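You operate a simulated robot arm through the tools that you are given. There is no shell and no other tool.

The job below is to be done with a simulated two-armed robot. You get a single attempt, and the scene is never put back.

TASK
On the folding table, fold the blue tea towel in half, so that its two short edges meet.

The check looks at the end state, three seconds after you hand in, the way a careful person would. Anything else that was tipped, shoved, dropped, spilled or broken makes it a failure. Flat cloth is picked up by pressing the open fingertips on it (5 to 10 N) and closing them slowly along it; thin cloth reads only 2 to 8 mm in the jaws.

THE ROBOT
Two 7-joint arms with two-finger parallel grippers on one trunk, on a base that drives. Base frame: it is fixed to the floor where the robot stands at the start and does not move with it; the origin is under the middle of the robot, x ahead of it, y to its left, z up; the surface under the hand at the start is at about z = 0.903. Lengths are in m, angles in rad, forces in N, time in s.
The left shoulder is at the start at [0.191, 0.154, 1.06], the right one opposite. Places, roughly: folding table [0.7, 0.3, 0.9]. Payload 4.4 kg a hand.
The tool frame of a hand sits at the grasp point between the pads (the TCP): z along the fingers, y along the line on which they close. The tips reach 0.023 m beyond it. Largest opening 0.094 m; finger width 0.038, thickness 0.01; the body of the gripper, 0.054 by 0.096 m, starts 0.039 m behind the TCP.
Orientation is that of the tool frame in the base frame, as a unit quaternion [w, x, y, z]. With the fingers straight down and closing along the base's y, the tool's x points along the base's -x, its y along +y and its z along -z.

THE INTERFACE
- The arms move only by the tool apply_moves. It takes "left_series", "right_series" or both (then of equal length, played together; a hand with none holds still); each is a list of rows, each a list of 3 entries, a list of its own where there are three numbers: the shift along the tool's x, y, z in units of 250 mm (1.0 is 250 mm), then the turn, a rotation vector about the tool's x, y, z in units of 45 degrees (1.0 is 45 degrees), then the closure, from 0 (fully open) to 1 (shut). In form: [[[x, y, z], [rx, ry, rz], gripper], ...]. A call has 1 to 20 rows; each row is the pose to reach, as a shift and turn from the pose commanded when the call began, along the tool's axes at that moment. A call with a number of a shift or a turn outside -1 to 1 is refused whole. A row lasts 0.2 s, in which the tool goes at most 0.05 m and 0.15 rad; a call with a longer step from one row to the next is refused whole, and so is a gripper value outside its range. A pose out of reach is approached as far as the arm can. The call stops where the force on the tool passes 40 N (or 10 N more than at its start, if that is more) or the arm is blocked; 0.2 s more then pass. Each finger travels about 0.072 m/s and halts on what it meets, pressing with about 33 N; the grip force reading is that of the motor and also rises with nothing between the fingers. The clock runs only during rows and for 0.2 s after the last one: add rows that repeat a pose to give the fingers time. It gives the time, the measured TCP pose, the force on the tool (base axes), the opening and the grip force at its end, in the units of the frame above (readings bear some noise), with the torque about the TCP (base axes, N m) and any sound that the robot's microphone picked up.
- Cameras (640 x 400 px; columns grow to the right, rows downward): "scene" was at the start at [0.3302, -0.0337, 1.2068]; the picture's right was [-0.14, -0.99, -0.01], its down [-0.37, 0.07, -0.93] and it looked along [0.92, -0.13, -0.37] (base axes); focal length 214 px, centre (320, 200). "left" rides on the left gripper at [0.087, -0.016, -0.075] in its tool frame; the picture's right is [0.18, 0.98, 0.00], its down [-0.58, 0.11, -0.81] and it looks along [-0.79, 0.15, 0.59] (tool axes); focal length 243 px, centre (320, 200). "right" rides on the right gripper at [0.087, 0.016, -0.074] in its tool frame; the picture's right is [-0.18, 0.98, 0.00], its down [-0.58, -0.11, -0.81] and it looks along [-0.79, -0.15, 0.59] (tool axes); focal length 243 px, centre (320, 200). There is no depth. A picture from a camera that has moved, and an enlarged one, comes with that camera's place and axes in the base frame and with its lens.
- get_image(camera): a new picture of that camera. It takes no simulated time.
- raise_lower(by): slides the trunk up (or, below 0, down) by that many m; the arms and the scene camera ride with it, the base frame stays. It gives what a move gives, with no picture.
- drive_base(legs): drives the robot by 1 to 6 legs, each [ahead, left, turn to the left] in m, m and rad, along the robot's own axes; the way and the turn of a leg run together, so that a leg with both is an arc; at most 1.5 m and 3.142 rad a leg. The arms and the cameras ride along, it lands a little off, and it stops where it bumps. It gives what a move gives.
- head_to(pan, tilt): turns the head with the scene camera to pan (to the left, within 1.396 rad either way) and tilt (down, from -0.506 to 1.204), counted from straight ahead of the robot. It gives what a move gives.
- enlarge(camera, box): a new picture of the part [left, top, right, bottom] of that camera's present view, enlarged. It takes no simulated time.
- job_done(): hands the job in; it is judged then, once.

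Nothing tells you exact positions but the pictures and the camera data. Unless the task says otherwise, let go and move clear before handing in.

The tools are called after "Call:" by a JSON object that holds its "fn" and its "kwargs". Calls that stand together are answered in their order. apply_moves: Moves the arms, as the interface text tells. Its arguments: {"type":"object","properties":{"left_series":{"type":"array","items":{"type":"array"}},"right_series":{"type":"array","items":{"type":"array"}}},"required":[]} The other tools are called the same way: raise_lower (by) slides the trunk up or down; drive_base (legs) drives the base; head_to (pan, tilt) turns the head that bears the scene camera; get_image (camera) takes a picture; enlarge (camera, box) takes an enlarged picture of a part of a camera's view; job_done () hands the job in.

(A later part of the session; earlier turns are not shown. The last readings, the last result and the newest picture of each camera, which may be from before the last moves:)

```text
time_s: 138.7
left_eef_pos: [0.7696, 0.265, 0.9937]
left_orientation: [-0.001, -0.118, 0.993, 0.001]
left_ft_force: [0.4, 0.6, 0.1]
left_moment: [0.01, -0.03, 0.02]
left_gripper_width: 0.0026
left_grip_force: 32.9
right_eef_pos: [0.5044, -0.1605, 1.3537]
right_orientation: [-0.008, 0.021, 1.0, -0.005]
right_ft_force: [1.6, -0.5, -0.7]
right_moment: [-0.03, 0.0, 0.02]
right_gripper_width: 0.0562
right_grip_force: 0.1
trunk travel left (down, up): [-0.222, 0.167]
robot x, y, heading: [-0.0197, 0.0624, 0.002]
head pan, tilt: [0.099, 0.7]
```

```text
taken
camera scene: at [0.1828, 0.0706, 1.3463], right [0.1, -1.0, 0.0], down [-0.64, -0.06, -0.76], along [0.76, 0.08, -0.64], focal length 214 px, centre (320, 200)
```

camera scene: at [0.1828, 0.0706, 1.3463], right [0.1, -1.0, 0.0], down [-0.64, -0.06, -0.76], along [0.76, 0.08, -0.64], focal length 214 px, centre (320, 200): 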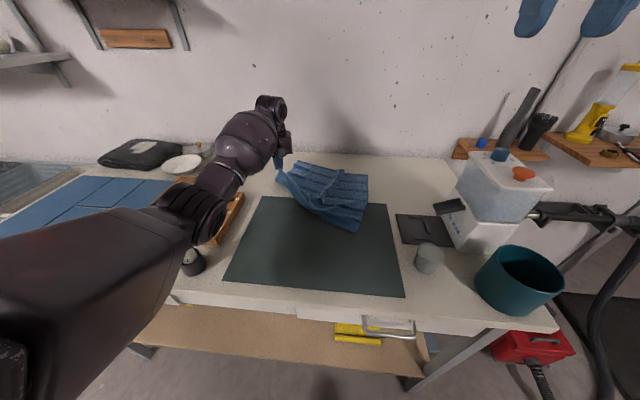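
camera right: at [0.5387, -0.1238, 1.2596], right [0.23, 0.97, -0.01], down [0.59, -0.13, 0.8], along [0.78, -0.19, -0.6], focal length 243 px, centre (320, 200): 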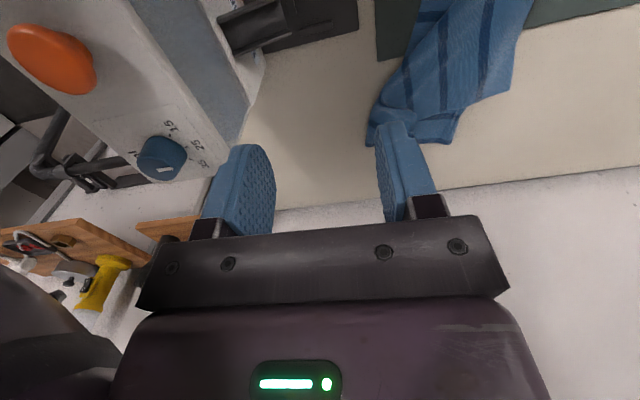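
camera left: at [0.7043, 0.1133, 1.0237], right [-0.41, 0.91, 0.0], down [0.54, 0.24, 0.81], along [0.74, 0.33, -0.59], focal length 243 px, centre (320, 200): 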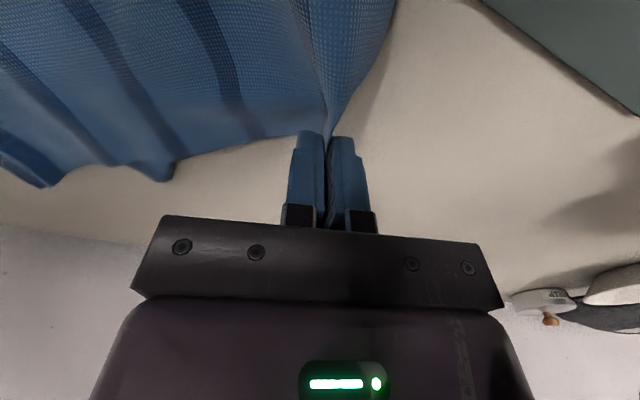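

The contact is relieved and the towel is nearly unfolded, with its near-left corner in the left hand. I'll draw that corner back toward me along the mat so the far corner follows into reach of the right hand.

Call:
{"fn": "apply_moves", "kwargs": {"left_series": [[[0.09, 0.03, 0.04], [0, 0, 0], 1.0], [[0.18, 0.06, 0.08], [0, 0, 0], 1.0], [[0.27, 0.09, 0.12], [0, 0, 0], 1.0], [[0.36, 0.12, 0.12], [0, 0, 0], 1.0], [[0.45, 0.15, 0.12], [0, 0, 0], 1.0], [[0.54, 0.18, 0.12], [0, 0, 0], 1.0], [[0.63, 0.21, 0.12], [0, 0, 0], 1.0], [[0.72, 0.23, 0.12], [0, 0, 0], 1.0], [[0.72, 0.23, 0.12], [0, 0, 0], 1.0]]}}

Call:
{"fn": "get_image", "kwargs": {"camera": "scene"}}

Call:
{"fn": "enlarge", "kwargs": {"camera": "scene", "box": [230, 130, 430, 255]}}

```text
time_s: 140.7
left_eef_pos: [0.585, 0.2723, 0.9753]
left_orientation: [0.007, -0.117, 0.993, 0.001]
left_ft_force: [-0.1, -1.0, 0.5]
left_moment: [0.0, 0.02, -0.02]
left_gripper_width: 0.0027
left_grip_force: 32.9
right_eef_pos: [0.5001, -0.1649, 1.3547]
right_orientation: [-0.007, 0.021, 1.0, -0.004]
right_ft_force: [0.5, 0.2, 1.3]
right_moment: [-0.03, -0.02, 0.01]
right_gripper_width: 0.0565
right_grip_force: 0.1
trunk travel left (down, up): [-0.222, 0.167]
robot x, y, heading: [-0.0164, 0.0643, 0.0]
head pan, tilt: [0.099, 0.7]
```

```text
taken
camera scene: at [0.1787, 0.066, 1.3472], right [0.1, -1.0, 0.0], down [-0.64, -0.06, -0.77], along [0.76, 0.08, -0.64], focal length 214 px, centre (320, 200)
```

scene: 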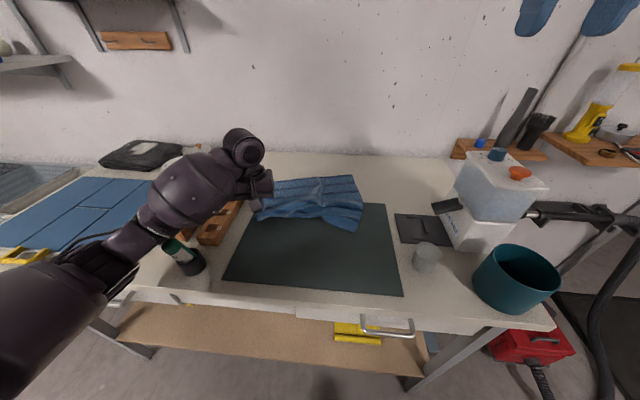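

```text
3.20 times, centred on (330, 192) of scene
camera zoom: at [0.1787, 0.066, 1.3472], right [0.1, -1.0, 0.0], down [-0.64, -0.06, -0.77], along [0.76, 0.08, -0.64], focal length 686 px, centre (288, 224)
```

zoom: 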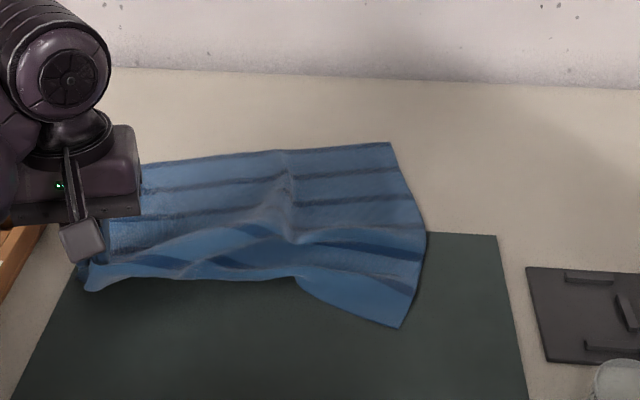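

The towel is almost flat again, and its left edge now lies within easy reach. New layout: turn the towel so its short edge lies nearest me along y, one corner per hand. The left hand will first carry the held corner to the right-near side.

Call:
{"fn": "apply_moves", "kwargs": {"left_series": [[[0.05, -0.1, 0.01], [0, 0, 0], 1.0], [[0.1, -0.2, 0.02], [0, 0, 0], 1.0], [[0.15, -0.3, 0.03], [0, 0, 0], 1.0], [[0.2, -0.4, 0.04], [0, 0, 0], 1.0], [[0.25, -0.5, 0.05], [0, 0, 0], 1.0], [[0.3, -0.6, 0.06], [0, 0, 0], 1.0], [[0.35, -0.697, 0.08], [0, 0, 0], 1.0], [[0.35, -0.697, 0.08], [0, 0, 0], 1.0]]}}

Call:
{"fn": "get_image", "kwargs": {"camera": "scene"}}

Call:
{"fn": "enlarge", "kwargs": {"camera": "scene", "box": [230, 130, 430, 255]}}

```text
time_s: 142.4
left_eef_pos: [0.5272, 0.084, 0.9446]
left_orientation: [-0.001, -0.117, 0.993, 0.0]
left_ft_force: [-0.6, -0.6, 0.3]
left_moment: [0.0, 0.0, 0.0]
left_gripper_width: 0.0025
left_grip_force: 33.3
right_eef_pos: [0.4935, -0.1639, 1.3551]
right_orientation: [-0.006, 0.022, 1.0, -0.005]
right_ft_force: [-0.5, 0.1, -0.6]
right_moment: [-0.01, -0.03, 0.01]
right_gripper_width: 0.0564
right_grip_force: 0.0
trunk travel left (down, up): [-0.222, 0.167]
robot x, y, heading: [-0.0154, 0.0664, -0.001]
head pan, tilt: [0.099, 0.7]
```

```text
taken
camera scene: at [0.1733, 0.0681, 1.3467], right [0.1, -1.0, 0.0], down [-0.64, -0.06, -0.77], along [0.77, 0.08, -0.64], focal length 214 px, centre (320, 200)
```

scene: 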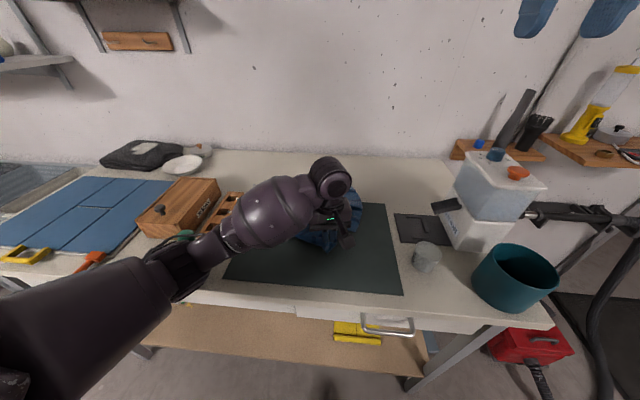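

```text
3.20 times, centred on (330, 192) of scene
camera zoom: at [0.1733, 0.0681, 1.3467], right [0.1, -1.0, 0.0], down [-0.64, -0.06, -0.77], along [0.77, 0.08, -0.64], focal length 686 px, centre (288, 224)
```

zoom: 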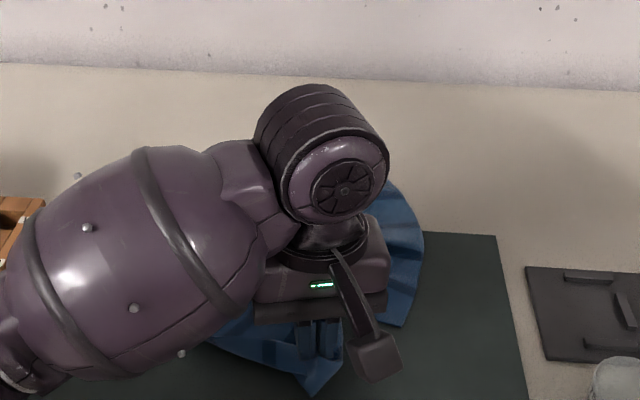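

The left elbow is close to the bottle, so I'll zoom in there before moving anything.

Call:
{"fn": "enlarge", "kwargs": {"camera": "scene", "box": [110, 180, 270, 320]}}

```text
2.86 times, centred on (190, 250) of scene
camera zoom: at [0.1733, 0.0681, 1.3467], right [0.1, -1.0, 0.0], down [-0.64, -0.06, -0.77], along [0.77, 0.08, -0.64], focal length 613 px, centre (691, 57)
```

zoom: 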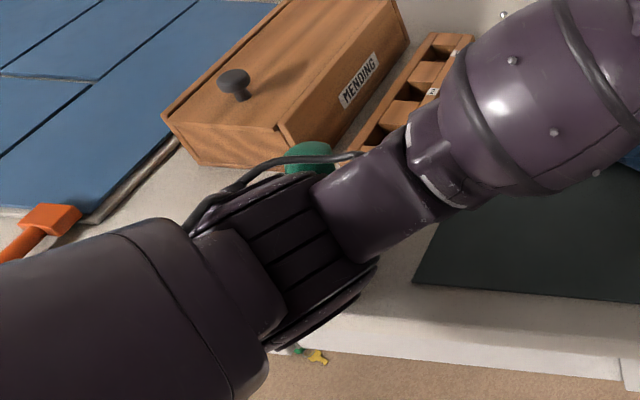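

The bottle's cap appears shifted from where it was, so the elbow is probably touching it. I'll raise the trunk to lift the arm off vertically.

Call:
{"fn": "raise_lower", "kwargs": {"by": 0.08}}

Call:
{"fn": "get_image", "kwargs": {"camera": "scene"}}

Call:
{"fn": "enlarge", "kwargs": {"camera": "scene", "box": [110, 160, 270, 300]}}

```text
time_s: 143.6
left_eef_pos: [0.5378, 0.0853, 1.0275]
left_orientation: [0.0, -0.118, 0.993, 0.001]
left_ft_force: [0.8, 0.1, -0.3]
left_moment: [0.02, -0.01, -0.01]
left_gripper_width: 0.0026
left_grip_force: 33.0
right_eef_pos: [0.503, -0.1615, 1.4337]
right_orientation: [-0.008, 0.022, 1.0, -0.005]
right_ft_force: [0.7, 0.1, -0.5]
right_moment: [-0.01, 0.02, 0.01]
right_gripper_width: 0.0564
right_grip_force: 0.1
trunk travel left (down, up): [-0.302, 0.087]
robot x, y, heading: [-0.016, 0.0635, -0.002]
head pan, tilt: [0.099, 0.7]
```

```text
taken
camera scene: at [0.1361, 0.07, 1.4315], right [0.1, -1.0, 0.0], down [-0.64, -0.06, -0.76], along [0.76, 0.07, -0.64], focal length 214 px, centre (320, 200)
```

scene: 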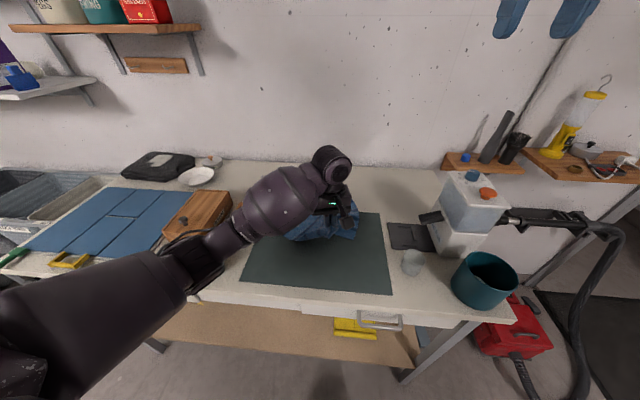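

```text
2.86 times, centred on (190, 230) of scene
camera zoom: at [0.1361, 0.07, 1.4315], right [0.1, -1.0, 0.0], down [-0.64, -0.06, -0.76], along [0.76, 0.07, -0.64], focal length 613 px, centre (691, 114)
```

zoom: 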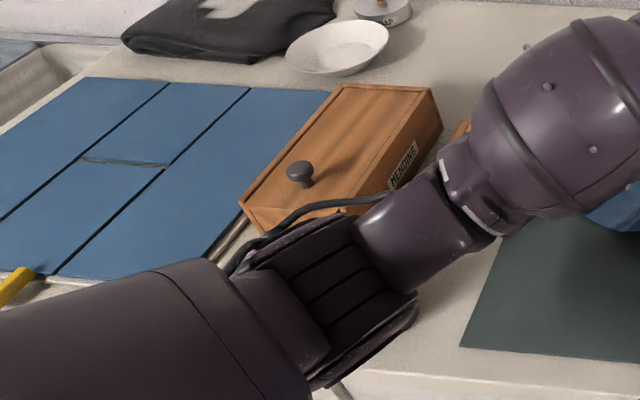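

The arm is lifted, and the bottle is hidden from view now. I'll lower only the hand to lay the corner down on the mat, release it, and then move the arm away to check the bottle.

Call:
{"fn": "apply_moves", "kwargs": {"left_series": [[[0, 0, 0.1], [0, 0, 0], 1.0], [[0, 0, 0.2], [0, 0, 0], 1.0], [[0, 0, 0.3], [0, 0, 0], 1.0], [[0, 0, 0.36], [0, 0, 0], 1.0], [[0, 0, 0.36], [0, 0, 0], 1.0]]}}

Call:
{"fn": "get_image", "kwargs": {"camera": "scene"}}

Call:
{"fn": "get_image", "kwargs": {"camera": "left"}}

```text
time_s: 144.8
left_eef_pos: [0.5368, 0.0885, 0.9387]
left_orientation: [0.001, -0.118, 0.993, 0.0]
left_ft_force: [-0.7, 0.1, 0.5]
left_moment: [0.02, -0.03, -0.02]
left_gripper_width: 0.0023
left_grip_force: 32.9
right_eef_pos: [0.5021, -0.1619, 1.4355]
right_orientation: [-0.008, 0.021, 1.0, -0.006]
right_ft_force: [0.8, 0.0, 0.0]
right_moment: [0.01, -0.03, 0.02]
right_gripper_width: 0.0565
right_grip_force: 0.1
trunk travel left (down, up): [-0.302, 0.087]
robot x, y, heading: [-0.0189, 0.063, -0.003]
head pan, tilt: [0.099, 0.7]
```

```text
taken
camera scene: at [0.1356, 0.0699, 1.4318], right [0.1, -1.0, 0.0], down [-0.64, -0.06, -0.77], along [0.76, 0.07, -0.64], focal length 214 px, centre (320, 200)
```

scene: 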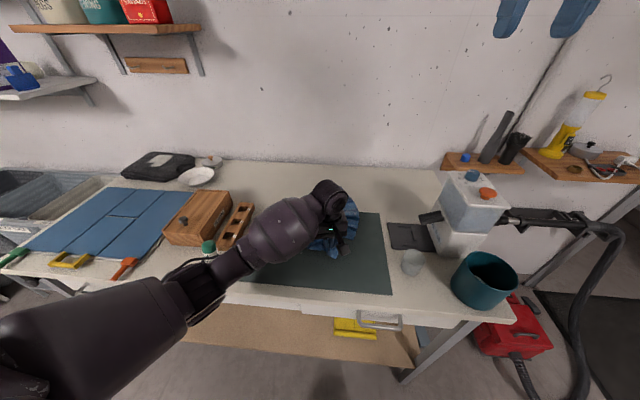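

```text
taken
camera left: at [0.4579, 0.0535, 1.0133], right [-0.41, 0.91, 0.0], down [0.54, 0.24, 0.81], along [0.74, 0.33, -0.59], focal length 243 px, centre (320, 200)
```

left: 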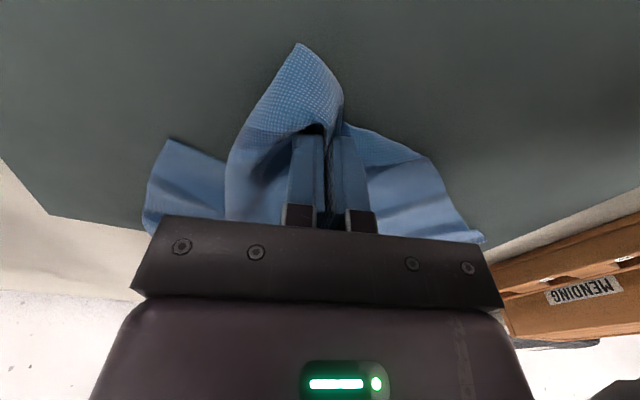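

The bottle stands upright in its original place. I'll lower the last bit, release the corner and rise.

Call:
{"fn": "apply_moves", "kwargs": {"left_series": [[[0, 0, 0.03], [0, 0, 0], 1.0], [[0, 0, 0.03], [0, 0, 0], 0.9], [[0, 0, 0.03], [0, 0, 0], 0.8], [[0, 0, 0.03], [0, 0, 0], 0.7], [[0, 0, 0.03], [0, 0, 0], 0.6], [[0, 0, 0.03], [0, 0, 0], 0.5], [[0, 0, -0.05], [0, 0, 0], 0.5], [[0, 0, -0.2], [0, 0, 0], 0.5], [[0, 0, -0.38], [0, 0, 0], 0.5], [[0, 0, -0.56], [0, 0, 0], 0.5], [[0, 0, -0.7], [0, 0, 0], 0.5], [[0, 0, -0.7], [0, 0, 0], 0.5]]}}

Call:
{"fn": "get_image", "kwargs": {"camera": "left"}}

Call:
{"fn": "get_image", "kwargs": {"camera": "scene"}}

```text
time_s: 147.4
left_eef_pos: [0.5386, 0.0882, 1.1132]
left_orientation: [0.001, -0.117, 0.993, 0.001]
left_ft_force: [0.1, 0.6, -0.1]
left_moment: [0.0, 0.0, -0.02]
left_gripper_width: 0.0472
left_grip_force: 0.0
right_eef_pos: [0.5026, -0.1621, 1.4345]
right_orientation: [-0.007, 0.021, 1.0, -0.005]
right_ft_force: [-0.2, -0.1, -0.4]
right_moment: [-0.03, 0.0, 0.02]
right_gripper_width: 0.0565
right_grip_force: 0.1
trunk travel left (down, up): [-0.302, 0.087]
robot x, y, heading: [-0.0148, 0.0606, -0.003]
head pan, tilt: [0.099, 0.7]
```

```text
taken
camera left: at [0.4584, 0.0545, 1.1888], right [-0.41, 0.91, 0.0], down [0.54, 0.24, 0.81], along [0.74, 0.33, -0.59], focal length 243 px, centre (320, 200)
```

left: 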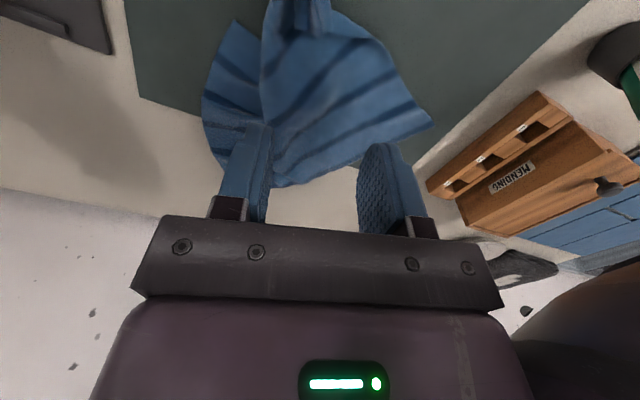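

```text
taken
camera scene: at [0.1358, 0.0698, 1.4316], right [0.1, -1.0, 0.0], down [-0.64, -0.06, -0.76], along [0.76, 0.07, -0.64], focal length 214 px, centre (320, 200)
```

scene: 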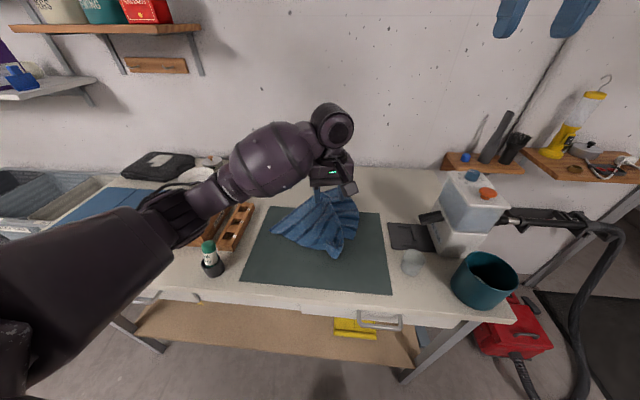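

Bottle and rack are fine. I'll move the left hand aside and get a clear view of the towel.

Call:
{"fn": "apply_moves", "kwargs": {"left_series": [[[0, 0.15, -0.1], [0, 0, 0.05], 0.5], [[0, 0.3, -0.2], [0, 0, 0.1], 0.5], [[0, 0.45, -0.3], [0, 0, 0.15], 0.5], [[0, 0.6, -0.35], [0, 0, 0.2], 0.5], [[0, 0.75, -0.4], [0, 0, 0.25], 0.5], [[0, 0.9, -0.4], [0, 0, 0.3], 0.5], [[0, 0.9, -0.4], [0, 0, 0.3], 0.5]]}}

Call:
{"fn": "get_image", "kwargs": {"camera": "scene"}}

Call:
{"fn": "enlarge", "kwargs": {"camera": "scene", "box": [220, 160, 420, 300]}}

```text
time_s: 149.0
left_eef_pos: [0.4852, 0.305, 1.2109]
left_orientation: [0.0, 0.0, 1.0, 0.001]
left_ft_force: [-0.6, 0.1, 0.3]
left_moment: [0.06, 0.0, 0.0]
left_gripper_width: 0.0469
left_grip_force: 0.1
right_eef_pos: [0.5027, -0.1647, 1.4349]
right_orientation: [-0.007, 0.022, 1.0, -0.005]
right_ft_force: [0.7, 0.3, -0.2]
right_moment: [-0.03, 0.04, 0.02]
right_gripper_width: 0.0565
right_grip_force: 0.0
trunk travel left (down, up): [-0.302, 0.087]
robot x, y, heading: [-0.0152, 0.0627, 0.0]
head pan, tilt: [0.099, 0.7]
```

```text
taken
camera scene: at [0.1362, 0.0687, 1.4316], right [0.1, -1.0, 0.0], down [-0.64, -0.06, -0.76], along [0.76, 0.08, -0.64], focal length 214 px, centre (320, 200)
```

scene: 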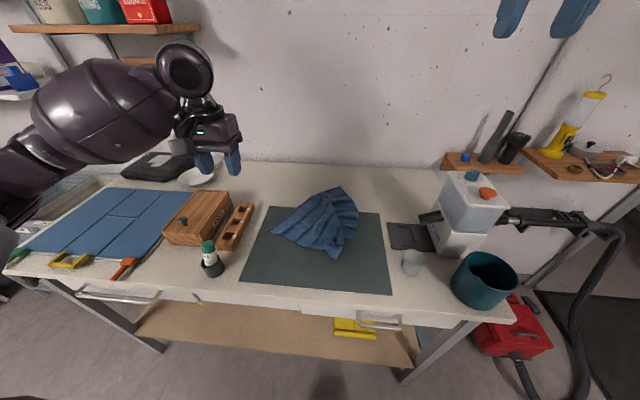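

```text
2.86 times, centred on (320, 230) of scene
camera zoom: at [0.1362, 0.0687, 1.4316], right [0.1, -1.0, 0.0], down [-0.64, -0.06, -0.76], along [0.76, 0.08, -0.64], focal length 613 px, centre (320, 114)
```

zoom: 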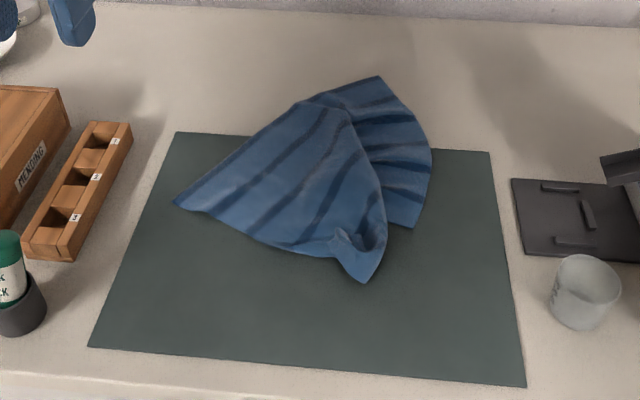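

This is a very clear view: the free edge now runs from (0.587, 0.283) at the left to (0.504, 0.063) near me, and every object is in place. I'll take the left corner with the left hand first and hover above it.

Call:
{"fn": "apply_moves", "kwargs": {"left_series": [[[-0.07, -0.035, 0.14], [0, 0, 0.08], 0.55], [[-0.14, -0.07, 0.28], [0, 0, 0.16], 0.55], [[-0.21, -0.1, 0.42], [0, 0, 0.24], 0.55], [[-0.28, -0.135, 0.56], [0, 0, 0.32], 0.55], [[-0.35, -0.17, 0.7], [0, 0, 0.4], 0.55], [[-0.416, -0.2, 0.82], [0, 0, 0.46], 0.55], [[-0.416, -0.2, 0.88], [0, 0, 0.46], 0.55], [[-0.416, -0.2, 0.88], [0, 0, 0.46], 0.55]]}}

Call:
{"fn": "get_image", "kwargs": {"camera": "left"}}

Call:
{"fn": "get_image", "kwargs": {"camera": "scene"}}

```text
time_s: 150.8
left_eef_pos: [0.5881, 0.2559, 0.9921]
left_orientation: [0.001, 0.181, 0.983, 0.001]
left_ft_force: [-0.4, -0.5, -0.5]
left_moment: [0.0, -0.01, -0.01]
left_gripper_width: 0.0423
left_grip_force: 0.1
right_eef_pos: [0.5035, -0.1623, 1.4365]
right_orientation: [-0.007, 0.022, 1.0, -0.006]
right_ft_force: [0.2, -0.7, 0.4]
right_moment: [-0.01, 0.0, 0.01]
right_gripper_width: 0.0562
right_grip_force: 0.2
trunk travel left (down, up): [-0.302, 0.087]
robot x, y, heading: [-0.0155, 0.0651, -0.008]
head pan, tilt: [0.099, 0.7]
```

```text
taken
camera left: at [0.5022, 0.273, 1.0681], right [0.18, 0.98, 0.0], down [0.58, -0.1, 0.81], along [0.79, -0.14, -0.59], focal length 243 px, centre (320, 200)
```

left: 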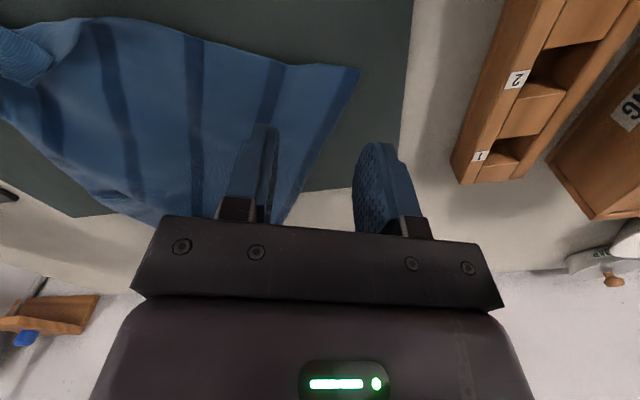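

```text
taken
camera scene: at [0.1358, 0.0697, 1.4317], right [0.1, -1.0, 0.0], down [-0.64, -0.06, -0.76], along [0.76, 0.07, -0.64], focal length 214 px, centre (320, 200)
```

scene: 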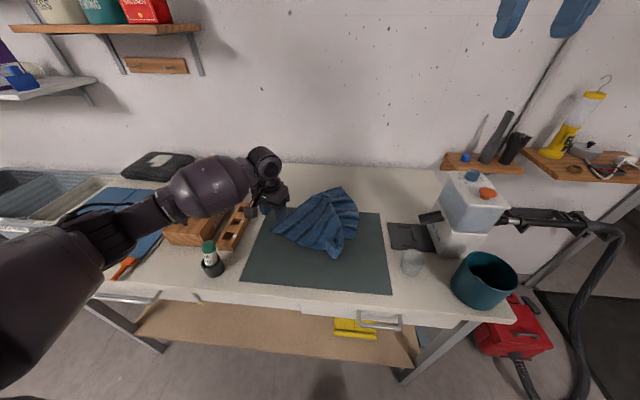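

The hand is right over the pick point, with the corner at (0.583, 0.284). I'll go down to just above contact.

Call:
{"fn": "apply_moves", "kwargs": {"left_series": [[[0, 0, 0.1], [0, 0, 0], 0.55], [[0, 0, 0.18], [0, 0, 0], 0.55], [[0, 0, 0.23], [0, 0, 0], 0.55], [[0, 0, 0.245], [0, 0, 0], 0.55], [[0, 0, 0.245], [0, 0, 0], 0.55]]}}

```text
time_s: 152.0
left_eef_pos: [0.5887, 0.2563, 0.9301]
left_orientation: [0.0, 0.179, 0.984, 0.001]
left_ft_force: [-0.3, -0.3, 0.9]
left_moment: [-0.03, 0.0, -0.02]
left_gripper_width: 0.0422
left_grip_force: 0.1
right_eef_pos: [0.5029, -0.1616, 1.4358]
right_orientation: [-0.007, 0.021, 1.0, -0.006]
right_ft_force: [0.3, -0.2, 0.0]
right_moment: [0.03, -0.02, 0.02]
right_gripper_width: 0.0564
right_grip_force: 0.1
trunk travel left (down, up): [-0.302, 0.087]
robot x, y, heading: [-0.0175, 0.0637, -0.001]
head pan, tilt: [0.099, 0.7]
```

Call:
{"fn": "apply_moves", "kwargs": {"left_series": [[[0, 0, 0.01], [0, 0, 0], 0.55], [[0, 0, 0.016], [0, 0, 0], 0.55], [[0, 0, 0.016], [0, 0, 0], 0.55]]}}

```text
time_s: 152.8
left_eef_pos: [0.589, 0.2558, 0.927]
left_orientation: [0.001, 0.18, 0.984, 0.001]
left_ft_force: [0.8, 0.7, 6.8]
left_moment: [-0.06, 0.0, 0.01]
left_gripper_width: 0.0421
left_grip_force: 0.1
right_eef_pos: [0.5022, -0.1621, 1.4363]
right_orientation: [-0.007, 0.022, 1.0, -0.004]
right_ft_force: [-0.5, 0.9, -0.4]
right_moment: [-0.02, 0.01, 0.03]
right_gripper_width: 0.0564
right_grip_force: 0.0
trunk travel left (down, up): [-0.302, 0.087]
robot x, y, heading: [-0.0203, 0.0622, 0.002]
head pan, tilt: [0.099, 0.7]
```

The contact force is 6.8 N, which is right. I'll close slowly along the cloth.

Call:
{"fn": "apply_moves", "kwargs": {"left_series": [[[0, 0, 0.002], [0, 0, 0], 0.6], [[0, 0, 0.002], [0, 0, 0], 0.65], [[0, 0, 0.002], [0, 0, 0], 0.7], [[0, 0, 0.002], [0, 0, 0], 0.75], [[0, 0, 0.002], [0, 0, 0], 0.8], [[0, 0, 0.002], [0, 0, 0], 0.85], [[0, 0, 0.002], [0, 0, 0], 0.9], [[0, 0, 0.002], [0, 0, 0], 0.95], [[0, 0, 0.002], [0, 0, 0], 1.0], [[0, 0, 0.002], [0, 0, 0], 1.0], [[0, 0, 0.002], [0, 0, 0], 1.0]]}}

Call:
{"fn": "get_image", "kwargs": {"camera": "left"}}

```text
time_s: 155.2
left_eef_pos: [0.5885, 0.2552, 0.9283]
left_orientation: [0.0, 0.18, 0.984, 0.001]
left_ft_force: [2.3, 0.2, 17.2]
left_moment: [0.02, 0.01, 0.01]
left_gripper_width: 0.0023
left_grip_force: 32.8
right_eef_pos: [0.5016, -0.1632, 1.4356]
right_orientation: [-0.007, 0.021, 1.0, -0.005]
right_ft_force: [-0.3, -0.3, 0.0]
right_moment: [-0.03, 0.01, 0.01]
right_gripper_width: 0.0563
right_grip_force: 0.0
trunk travel left (down, up): [-0.302, 0.087]
robot x, y, heading: [-0.0185, 0.0626, -0.001]
head pan, tilt: [0.099, 0.7]
```

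```text
taken
camera left: at [0.5022, 0.2717, 1.0027], right [0.18, 0.98, 0.0], down [0.58, -0.1, 0.81], along [0.8, -0.14, -0.59], focal length 243 px, centre (320, 200)
```

left: 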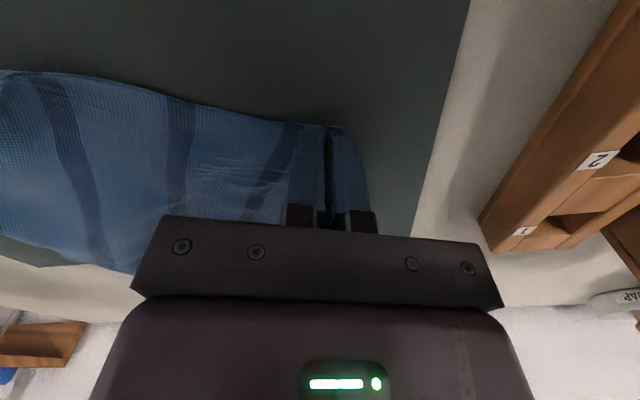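

Call:
{"fn": "apply_moves", "kwargs": {"left_series": [[[0, 0, -0.06], [0, 0, 0], 1.0], [[0, 0, -0.12], [0, 0, 0], 1.0], [[0, 0, -0.12], [0, 0, 0], 1.0]]}}

Call:
{"fn": "get_image", "kwargs": {"camera": "left"}}

Call:
{"fn": "enlarge", "kwargs": {"camera": "scene", "box": [220, 160, 420, 300]}}

```text
time_s: 156.0
left_eef_pos: [0.5888, 0.2547, 0.9574]
left_orientation: [0.001, 0.18, 0.984, 0.0]
left_ft_force: [0.0, 0.8, 1.3]
left_moment: [0.01, -0.01, -0.02]
left_gripper_width: 0.0023
left_grip_force: 33.6
right_eef_pos: [0.5016, -0.1629, 1.4358]
right_orientation: [-0.007, 0.021, 1.0, -0.005]
right_ft_force: [0.4, 0.6, 0.1]
right_moment: [-0.01, -0.03, 0.02]
right_gripper_width: 0.0563
right_grip_force: 0.0
trunk travel left (down, up): [-0.302, 0.087]
robot x, y, heading: [-0.0189, 0.0604, -0.002]
head pan, tilt: [0.099, 0.7]
```

```text
taken
camera left: at [0.5023, 0.2716, 1.0331], right [0.18, 0.98, 0.0], down [0.58, -0.1, 0.81], along [0.79, -0.14, -0.59], focal length 243 px, centre (320, 200)
```

left: 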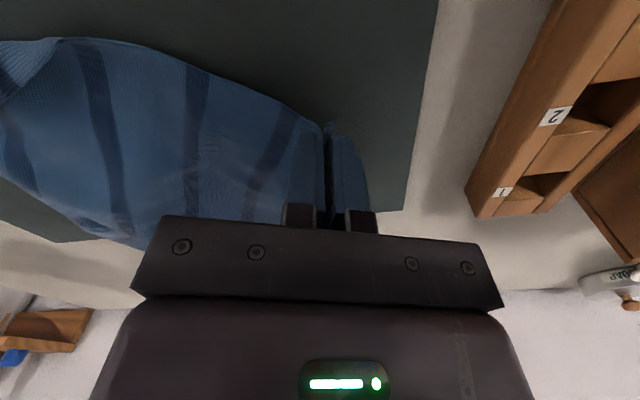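

```text
2.86 times, centred on (320, 230) of scene
camera zoom: at [0.1358, 0.0699, 1.4317], right [0.1, -1.0, 0.0], down [-0.64, -0.06, -0.76], along [0.76, 0.07, -0.64], focal length 613 px, centre (320, 114)
```

zoom: 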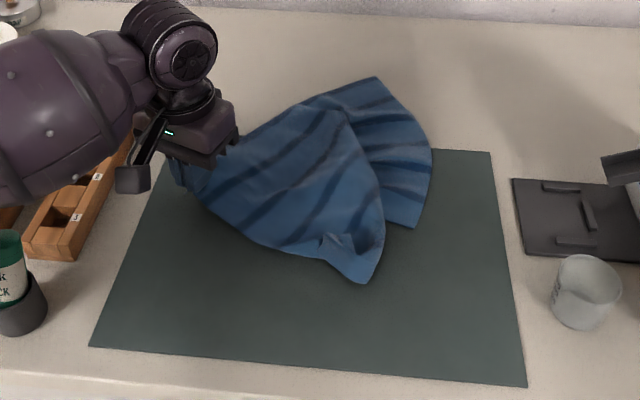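

The left corner is held. Now I'll bring the right hand down over the near corner at (0.504, 0.063), in two stages.

Call:
{"fn": "apply_moves", "kwargs": {"right_series": [[[0, 0.08, 0.14], [0, 0, 0.08], 0.55], [[-0.01, 0.16, 0.28], [0, 0, 0.16], 0.55], [[-0.01, 0.24, 0.42], [0, 0, 0.24], 0.55], [[-0.02, 0.32, 0.56], [0, 0, 0.32], 0.55], [[-0.03, 0.4, 0.7], [0, 0, 0.4], 0.55], [[-0.03, 0.49, 0.86], [0, 0, 0.5], 0.55], [[-0.03, 0.49, 0.86], [0, 0, 0.5], 0.55]]}}

Call:
{"fn": "get_image", "kwargs": {"camera": "scene"}}

Call:
{"fn": "get_image", "kwargs": {"camera": "right"}}

```text
time_s: 157.6
left_eef_pos: [0.5886, 0.2551, 0.9591]
left_orientation: [0.001, 0.179, 0.984, 0.001]
left_ft_force: [0.1, -0.3, 0.3]
left_moment: [-0.01, 0.0, 0.01]
left_gripper_width: 0.0022
left_grip_force: 32.7
right_eef_pos: [0.5121, -0.0435, 1.2177]
right_orientation: [-0.006, 0.217, 0.976, -0.006]
right_ft_force: [-0.7, -0.1, 0.2]
right_moment: [-0.01, 0.0, -0.02]
right_gripper_width: 0.0421
right_grip_force: 0.0
trunk travel left (down, up): [-0.302, 0.087]
robot x, y, heading: [-0.018, 0.0596, -0.001]
head pan, tilt: [0.099, 0.7]
```

```text
taken
camera scene: at [0.1352, 0.0695, 1.4318], right [0.1, -1.0, 0.0], down [-0.64, -0.06, -0.77], along [0.76, 0.07, -0.64], focal length 214 px, centre (320, 200)
```

scene: 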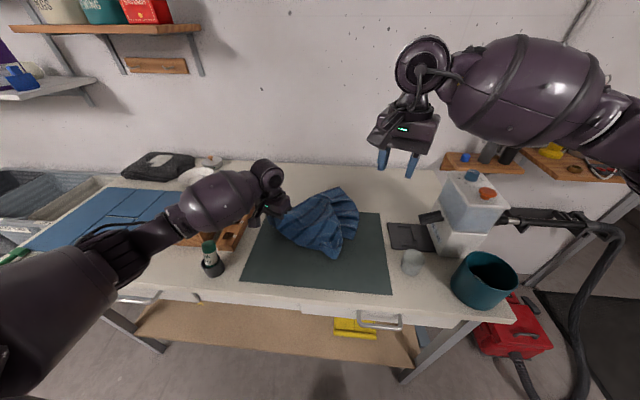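

```text
taken
camera right: at [0.442, 0.0087, 1.2922], right [0.58, 0.81, -0.02], down [0.49, -0.34, 0.8], along [0.65, -0.48, -0.6], focal length 243 px, centre (320, 200)
```

right: 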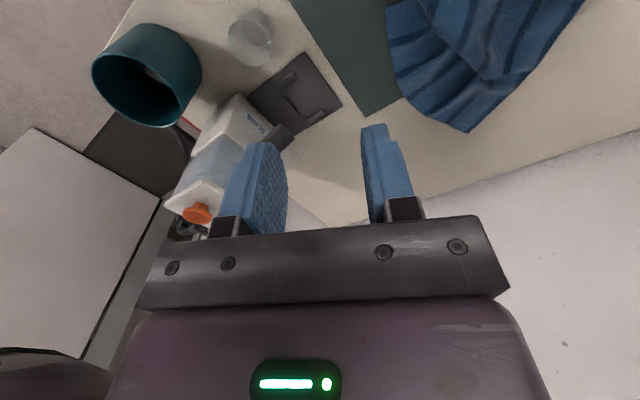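

Call:
{"fn": "apply_moves", "kwargs": {"right_series": [[[0.03, 0.09, 0.13], [0, 0, 0], 0.55], [[0.06, 0.18, 0.26], [0, 0, 0], 0.55], [[0.09, 0.28, 0.39], [0, 0, 0], 0.55], [[0.12, 0.38, 0.52], [0, 0, 0], 0.55], [[0.146, 0.467, 0.66], [0, 0, 0], 0.55], [[0.146, 0.467, 0.66], [0, 0, 0], 0.55]]}}

Call:
{"fn": "get_image", "kwargs": {"camera": "scene"}}

Call:
{"fn": "get_image", "kwargs": {"camera": "right"}}

```text
time_s: 159.0
left_eef_pos: [0.5879, 0.2539, 0.9574]
left_orientation: [-0.001, 0.18, 0.984, 0.001]
left_ft_force: [-0.3, -0.1, -0.3]
left_moment: [-0.05, -0.01, -0.02]
left_gripper_width: 0.0024
left_grip_force: 32.8
right_eef_pos: [0.5245, 0.0784, 1.0513]
right_orientation: [-0.005, 0.216, 0.976, -0.006]
right_ft_force: [-0.7, 0.1, 0.4]
right_moment: [0.01, 0.0, -0.04]
right_gripper_width: 0.0423
right_grip_force: 0.1
trunk travel left (down, up): [-0.302, 0.087]
robot x, y, heading: [-0.0155, 0.0617, 0.0]
head pan, tilt: [0.099, 0.7]
```

```text
taken
camera scene: at [0.1353, 0.0694, 1.4318], right [0.1, -1.0, 0.0], down [-0.64, -0.06, -0.77], along [0.76, 0.07, -0.64], focal length 214 px, centre (320, 200)
```

scene: 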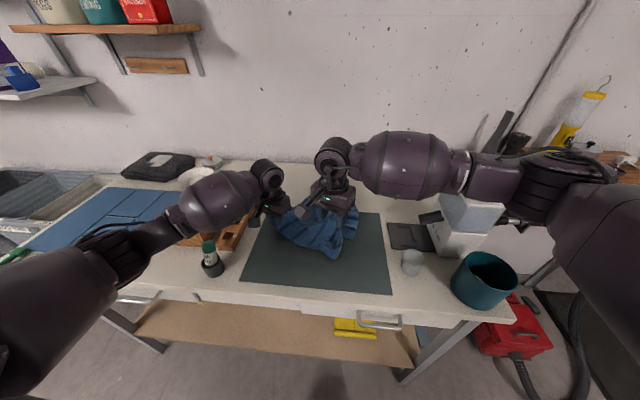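

```text
taken
camera right: at [0.453, 0.1302, 1.1262], right [0.58, 0.81, -0.02], down [0.49, -0.34, 0.8], along [0.65, -0.47, -0.6], focal length 243 px, centre (320, 200)
```

right: 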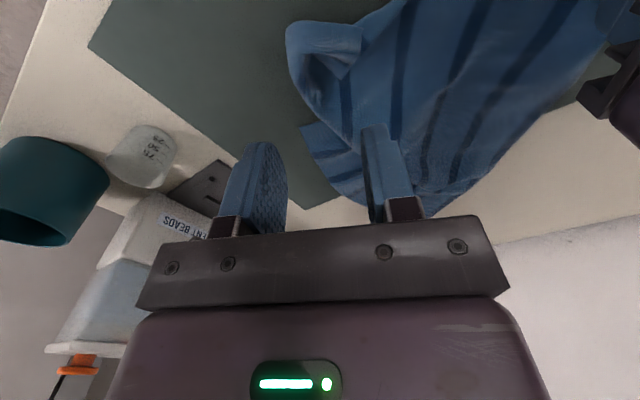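

The right elbow would hang over the pot and container if I go lower from here. Backing the base up 10 cm fixes that, and it also draws the held corner toward me as I want. First I'll raise the right hand.

Call:
{"fn": "apply_moves", "kwargs": {"right_series": [[[0, 0, -0.15], [0, 0, 0], 0.55], [[0, 0, -0.3], [0, 0, 0], 0.55], [[0, 0, -0.4], [0, 0, 0], 0.55], [[0, 0, -0.4], [0, 0, 0], 0.55]]}}

Call:
{"fn": "drive_base", "kwargs": {"legs": [[-0.1, 0.0, 0.0]]}}

Call:
{"fn": "get_image", "kwargs": {"camera": "scene"}}

Call:
{"fn": "enlarge", "kwargs": {"camera": "scene", "box": [220, 160, 420, 300]}}

```text
time_s: 160.0
left_eef_pos: [0.5897, 0.254, 0.958]
left_orientation: [0.0, 0.179, 0.984, 0.001]
left_ft_force: [-0.8, -0.2, -0.3]
left_moment: [0.01, 0.0, -0.02]
left_gripper_width: 0.0024
left_grip_force: 33.2
right_eef_pos: [0.5256, 0.0779, 1.1505]
right_orientation: [-0.007, 0.215, 0.976, -0.007]
right_ft_force: [0.1, 0.1, -1.3]
right_moment: [0.01, 0.01, 0.0]
right_gripper_width: 0.0422
right_grip_force: 0.0
trunk travel left (down, up): [-0.302, 0.087]
robot x, y, heading: [-0.0148, 0.0611, -0.001]
head pan, tilt: [0.099, 0.7]
```

```text
time_s: 161.2
left_eef_pos: [0.4881, 0.2545, 0.9596]
left_orientation: [0.002, 0.181, 0.983, 0.0]
left_ft_force: [-0.8, 0.3, 0.5]
left_moment: [-0.02, -0.01, 0.0]
left_gripper_width: 0.0025
left_grip_force: 32.6
right_eef_pos: [0.4233, 0.0756, 1.1511]
right_orientation: [-0.006, 0.216, 0.976, -0.006]
right_ft_force: [-0.7, 0.3, 0.2]
right_moment: [0.01, -0.04, 0.0]
right_gripper_width: 0.0425
right_grip_force: 0.0
trunk travel left (down, up): [-0.302, 0.087]
robot x, y, heading: [-0.1162, 0.0624, -0.006]
head pan, tilt: [0.099, 0.7]
```

```text
taken
camera scene: at [0.0345, 0.0698, 1.4319], right [0.1, -1.0, 0.0], down [-0.64, -0.06, -0.77], along [0.76, 0.07, -0.64], focal length 214 px, centre (320, 200)
```

scene: 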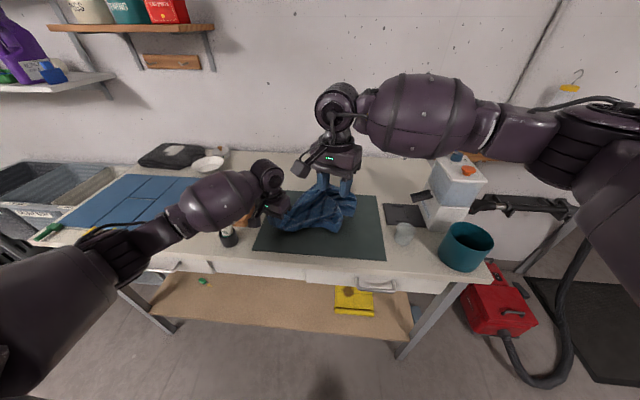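

```text
2.86 times, centred on (320, 230) of scene
camera zoom: at [0.0345, 0.0698, 1.4319], right [0.1, -1.0, 0.0], down [-0.64, -0.06, -0.77], along [0.76, 0.07, -0.64], focal length 613 px, centre (320, 114)
```

zoom: 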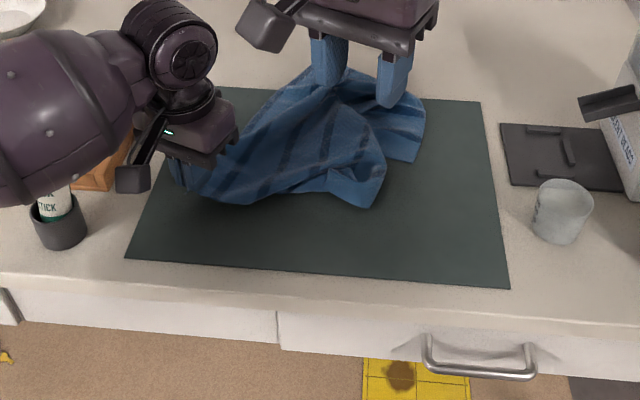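

The towel's free edge now lies near me, along y, with the near corner at about (0.501, 0.053). The bottle is standing. I'll move the right hand over that corner.

Call:
{"fn": "apply_moves", "kwargs": {"right_series": [[[-0.08, 0.03, 0.13], [0, 0, 0], 0.55], [[-0.16, 0.06, 0.26], [0, 0, 0], 0.55], [[-0.24, 0.09, 0.39], [0, 0, 0], 0.55], [[-0.32, 0.12, 0.52], [0, 0, 0], 0.55], [[-0.377, 0.146, 0.64], [0, 0, 0], 0.55], [[-0.377, 0.146, 0.64], [0, 0, 0], 0.55]]}}

Call:
{"fn": "get_image", "kwargs": {"camera": "right"}}

Call:
{"fn": "get_image", "kwargs": {"camera": "scene"}}

```text
time_s: 162.6
left_eef_pos: [0.4886, 0.2529, 0.9579]
left_orientation: [0.0, 0.181, 0.984, 0.001]
left_ft_force: [-0.3, 0.0, 0.4]
left_moment: [-0.01, 0.0, 0.01]
left_gripper_width: 0.0028
left_grip_force: 33.1
right_eef_pos: [0.5229, 0.065, 0.988]
right_orientation: [-0.006, 0.217, 0.976, -0.008]
right_ft_force: [-0.4, 0.3, -0.5]
right_moment: [-0.02, -0.04, 0.01]
right_gripper_width: 0.0425
right_grip_force: 0.0
trunk travel left (down, up): [-0.302, 0.087]
robot x, y, heading: [-0.1171, 0.0651, -0.003]
head pan, tilt: [0.099, 0.7]
```

```text
taken
camera right: at [0.4531, 0.1173, 1.0623], right [0.58, 0.81, -0.02], down [0.49, -0.34, 0.8], along [0.65, -0.48, -0.6], focal length 243 px, centre (320, 200)
```

right: 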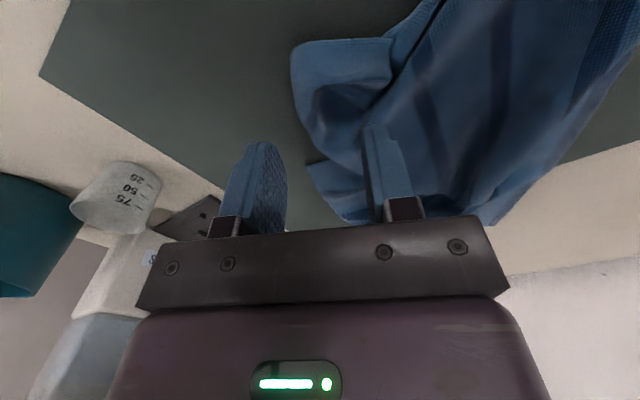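

```text
taken
camera scene: at [0.0354, 0.0696, 1.4318], right [0.1, -1.0, 0.0], down [-0.64, -0.06, -0.77], along [0.76, 0.07, -0.64], focal length 214 px, centre (320, 200)
```

scene: 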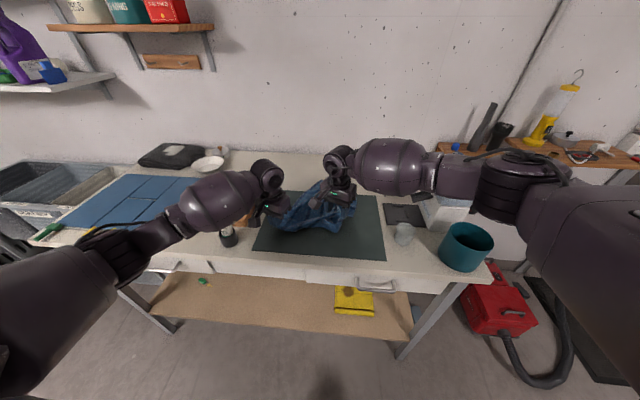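

The near corner's lobe is well defined in the right camera, from (0.494, 0.066) to (0.520, 0.115). I'll adjust the pick point and go lower.

Call:
{"fn": "apply_moves", "kwargs": {"right_series": [[[0.052, 0.06, 0.08], [0, 0, 0], 0.55], [[0.052, 0.06, 0.15], [0, 0, 0], 0.55], [[0.052, 0.06, 0.2], [0, 0, 0], 0.55], [[0.052, 0.06, 0.22], [0, 0, 0], 0.55], [[0.052, 0.06, 0.22], [0, 0, 0], 0.55]]}}

Call:
{"fn": "get_image", "kwargs": {"camera": "right"}}

```text
time_s: 163.8
left_eef_pos: [0.489, 0.2544, 0.9588]
left_orientation: [0.0, 0.181, 0.984, 0.001]
left_ft_force: [-0.2, 0.2, -1.0]
left_moment: [-0.04, 0.01, -0.01]
left_gripper_width: 0.0022
left_grip_force: 33.0
right_eef_pos: [0.5166, 0.0888, 0.9342]
right_orientation: [-0.006, 0.217, 0.976, -0.007]
right_ft_force: [0.1, -1.3, 1.2]
right_moment: [0.0, 0.01, 0.0]
right_gripper_width: 0.0421
right_grip_force: 0.0
trunk travel left (down, up): [-0.302, 0.087]
robot x, y, heading: [-0.1173, 0.0622, 0.0]
head pan, tilt: [0.099, 0.7]
```

```text
taken
camera right: at [0.4465, 0.1391, 1.0092], right [0.58, 0.81, -0.02], down [0.49, -0.34, 0.8], along [0.65, -0.48, -0.6], focal length 243 px, centre (320, 200)
```

right: 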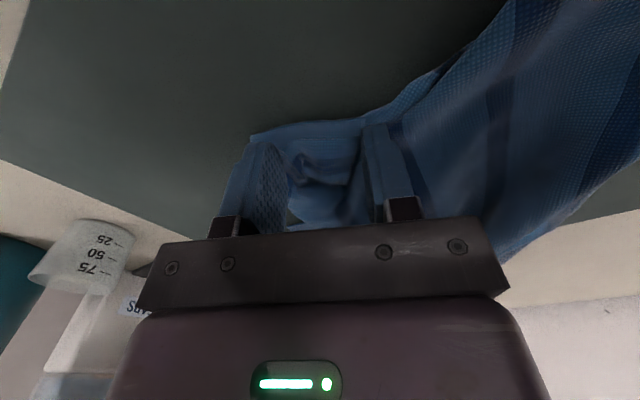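

Call:
{"fn": "apply_moves", "kwargs": {"right_series": [[[0, 0, 0.014], [0, 0, 0], 0.55], [[0, 0, 0.026], [0, 0, 0], 0.55], [[0, 0, 0.03], [0, 0, 0], 0.55], [[0, 0, 0.03], [0, 0, 0], 0.55]]}}

```text
time_s: 164.8
left_eef_pos: [0.4883, 0.2532, 0.9589]
left_orientation: [0.001, 0.181, 0.984, 0.0]
left_ft_force: [0.2, -0.4, -0.1]
left_moment: [0.01, 0.02, -0.01]
left_gripper_width: 0.0025
left_grip_force: 32.7
right_eef_pos: [0.5162, 0.0874, 0.929]
right_orientation: [-0.004, 0.217, 0.976, -0.005]
right_ft_force: [0.2, 0.7, 19.1]
right_moment: [0.23, -0.28, 0.02]
right_gripper_width: 0.042
right_grip_force: 0.0
trunk travel left (down, up): [-0.302, 0.087]
robot x, y, heading: [-0.1198, 0.0646, -0.004]
head pan, tilt: [0.099, 0.7]
```

I have contact at 19 N. I'll ease up slightly and close slowly.

Call:
{"fn": "apply_moves", "kwargs": {"right_series": [[[0, 0, -0.007], [0, 0, 0], 0.55], [[0, 0, -0.007], [0, 0, 0], 0.6], [[0, 0, -0.007], [0, 0, 0], 0.65], [[0, 0, -0.007], [0, 0, 0], 0.7], [[0, 0, -0.007], [0, 0, 0], 0.75], [[0, 0, -0.007], [0, 0, 0], 0.8], [[0, 0, -0.007], [0, 0, 0], 0.85], [[0, 0, -0.007], [0, 0, 0], 0.9], [[0, 0, -0.007], [0, 0, 0], 0.95], [[0, 0, -0.007], [0, 0, 0], 1.0], [[0, 0, -0.007], [0, 0, 0], 1.0], [[0, 0, -0.007], [0, 0, 0], 1.0]]}}

Call:
{"fn": "get_image", "kwargs": {"camera": "right"}}

```text
time_s: 167.4
left_eef_pos: [0.4878, 0.2527, 0.9578]
left_orientation: [0.001, 0.181, 0.983, 0.001]
left_ft_force: [0.5, -0.5, -0.1]
left_moment: [-0.01, 0.0, -0.02]
left_gripper_width: 0.0024
left_grip_force: 33.0
right_eef_pos: [0.5146, 0.0863, 0.9294]
right_orientation: [-0.006, 0.218, 0.976, -0.006]
right_ft_force: [-0.3, 2.0, 16.7]
right_moment: [0.01, -0.12, 0.0]
right_gripper_width: 0.006
right_grip_force: 32.9
trunk travel left (down, up): [-0.302, 0.087]
robot x, y, heading: [-0.1143, 0.0611, 0.002]
head pan, tilt: [0.099, 0.7]
```

```text
taken
camera right: at [0.446, 0.1382, 1.0045], right [0.58, 0.81, -0.02], down [0.49, -0.34, 0.8], along [0.65, -0.48, -0.6], focal length 243 px, centre (320, 200)
```

right: 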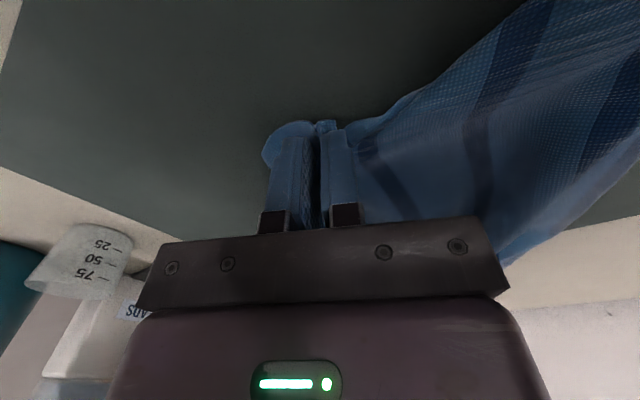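

Both corners of the short edge are held now. I'll lift both hands together, straighten their yaw, and spread them slightly.

Call:
{"fn": "apply_moves", "kwargs": {"left_series": [[[0, 0, -0.06], [0, 0, -0.06], 1.0], [[-0.01, 0, -0.12], [0, 0, -0.14], 1.0], [[-0.02, 0.01, -0.19], [0, 0, -0.22], 1.0], [[-0.03, 0.01, -0.26], [0, 0, -0.3], 1.0], [[-0.04, 0.015, -0.33], [0, 0, -0.38], 1.0], [[-0.045, 0.017, -0.4], [0, 0, -0.46], 1.0], [[-0.045, 0.017, -0.4], [0, 0, -0.46], 1.0]], "right_series": [[[0, 0, -0.08], [0, 0, -0.06], 1.0], [[0, -0.02, -0.17], [0, 0, -0.14], 1.0], [[0, -0.06, -0.26], [0, 0, -0.22], 1.0], [[-0.01, -0.1, -0.35], [0, 0, -0.3], 1.0], [[-0.015, -0.15, -0.44], [0, 0, -0.4], 1.0], [[-0.02, -0.19, -0.52], [0, 0, -0.5], 1.0], [[-0.02, -0.19, -0.52], [0, 0, -0.5], 1.0]]}}

Call:
{"fn": "get_image", "kwargs": {"camera": "scene"}}

Call:
{"fn": "get_image", "kwargs": {"camera": "right"}}

Call:
{"fn": "get_image", "kwargs": {"camera": "left"}}

```text
time_s: 169.0
left_eef_pos: [0.5013, 0.253, 1.0568]
left_orientation: [0.0, 0.002, 1.0, -0.002]
left_ft_force: [-1.2, -25.1, -0.5]
left_moment: [-0.62, 0.06, -0.49]
left_gripper_width: 0.0025
left_grip_force: 32.7
right_eef_pos: [0.5027, 0.0441, 1.0597]
right_orientation: [-0.008, 0.02, 1.0, -0.003]
right_ft_force: [0.2, 25.6, -0.1]
right_moment: [0.73, 0.01, 0.23]
right_gripper_width: 0.006
right_grip_force: 32.6
trunk travel left (down, up): [-0.302, 0.087]
robot x, y, heading: [-0.116, 0.0653, -0.002]
head pan, tilt: [0.099, 0.7]
```

```text
taken
camera scene: at [0.0361, 0.0701, 1.4316], right [0.1, -1.0, 0.0], down [-0.64, -0.06, -0.76], along [0.76, 0.07, -0.64], focal length 214 px, centre (320, 200)
```

scene: 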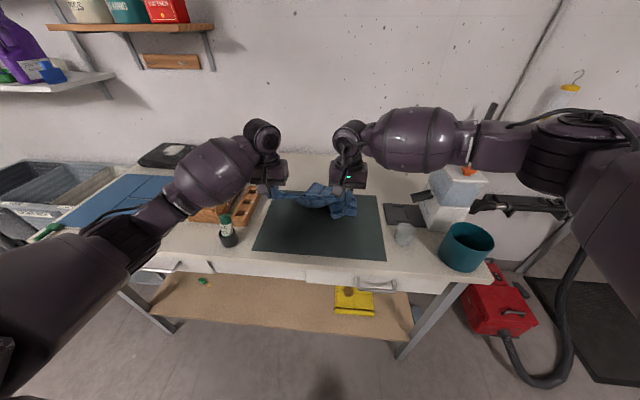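

```text
taken
camera right: at [0.4197, 0.0641, 1.1346], right [0.22, 0.97, -0.01], down [0.59, -0.13, 0.8], along [0.78, -0.18, -0.6], focal length 243 px, centre (320, 200)
```

right: 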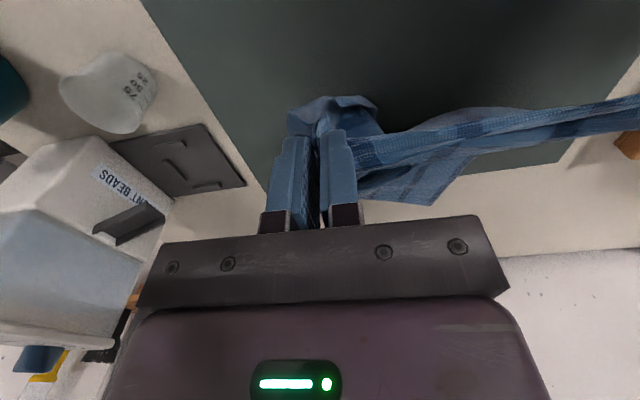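

```text
taken
camera left: at [0.4142, 0.2382, 1.1334], right [-0.18, 0.98, 0.0], down [0.58, 0.11, 0.81], along [0.79, 0.14, -0.59], focal length 243 px, centre (320, 200)
```

left: 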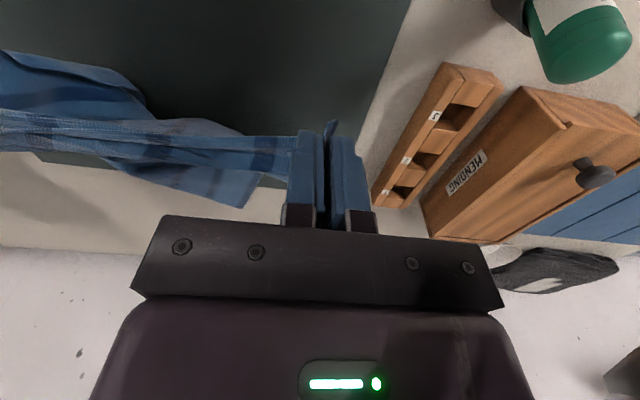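

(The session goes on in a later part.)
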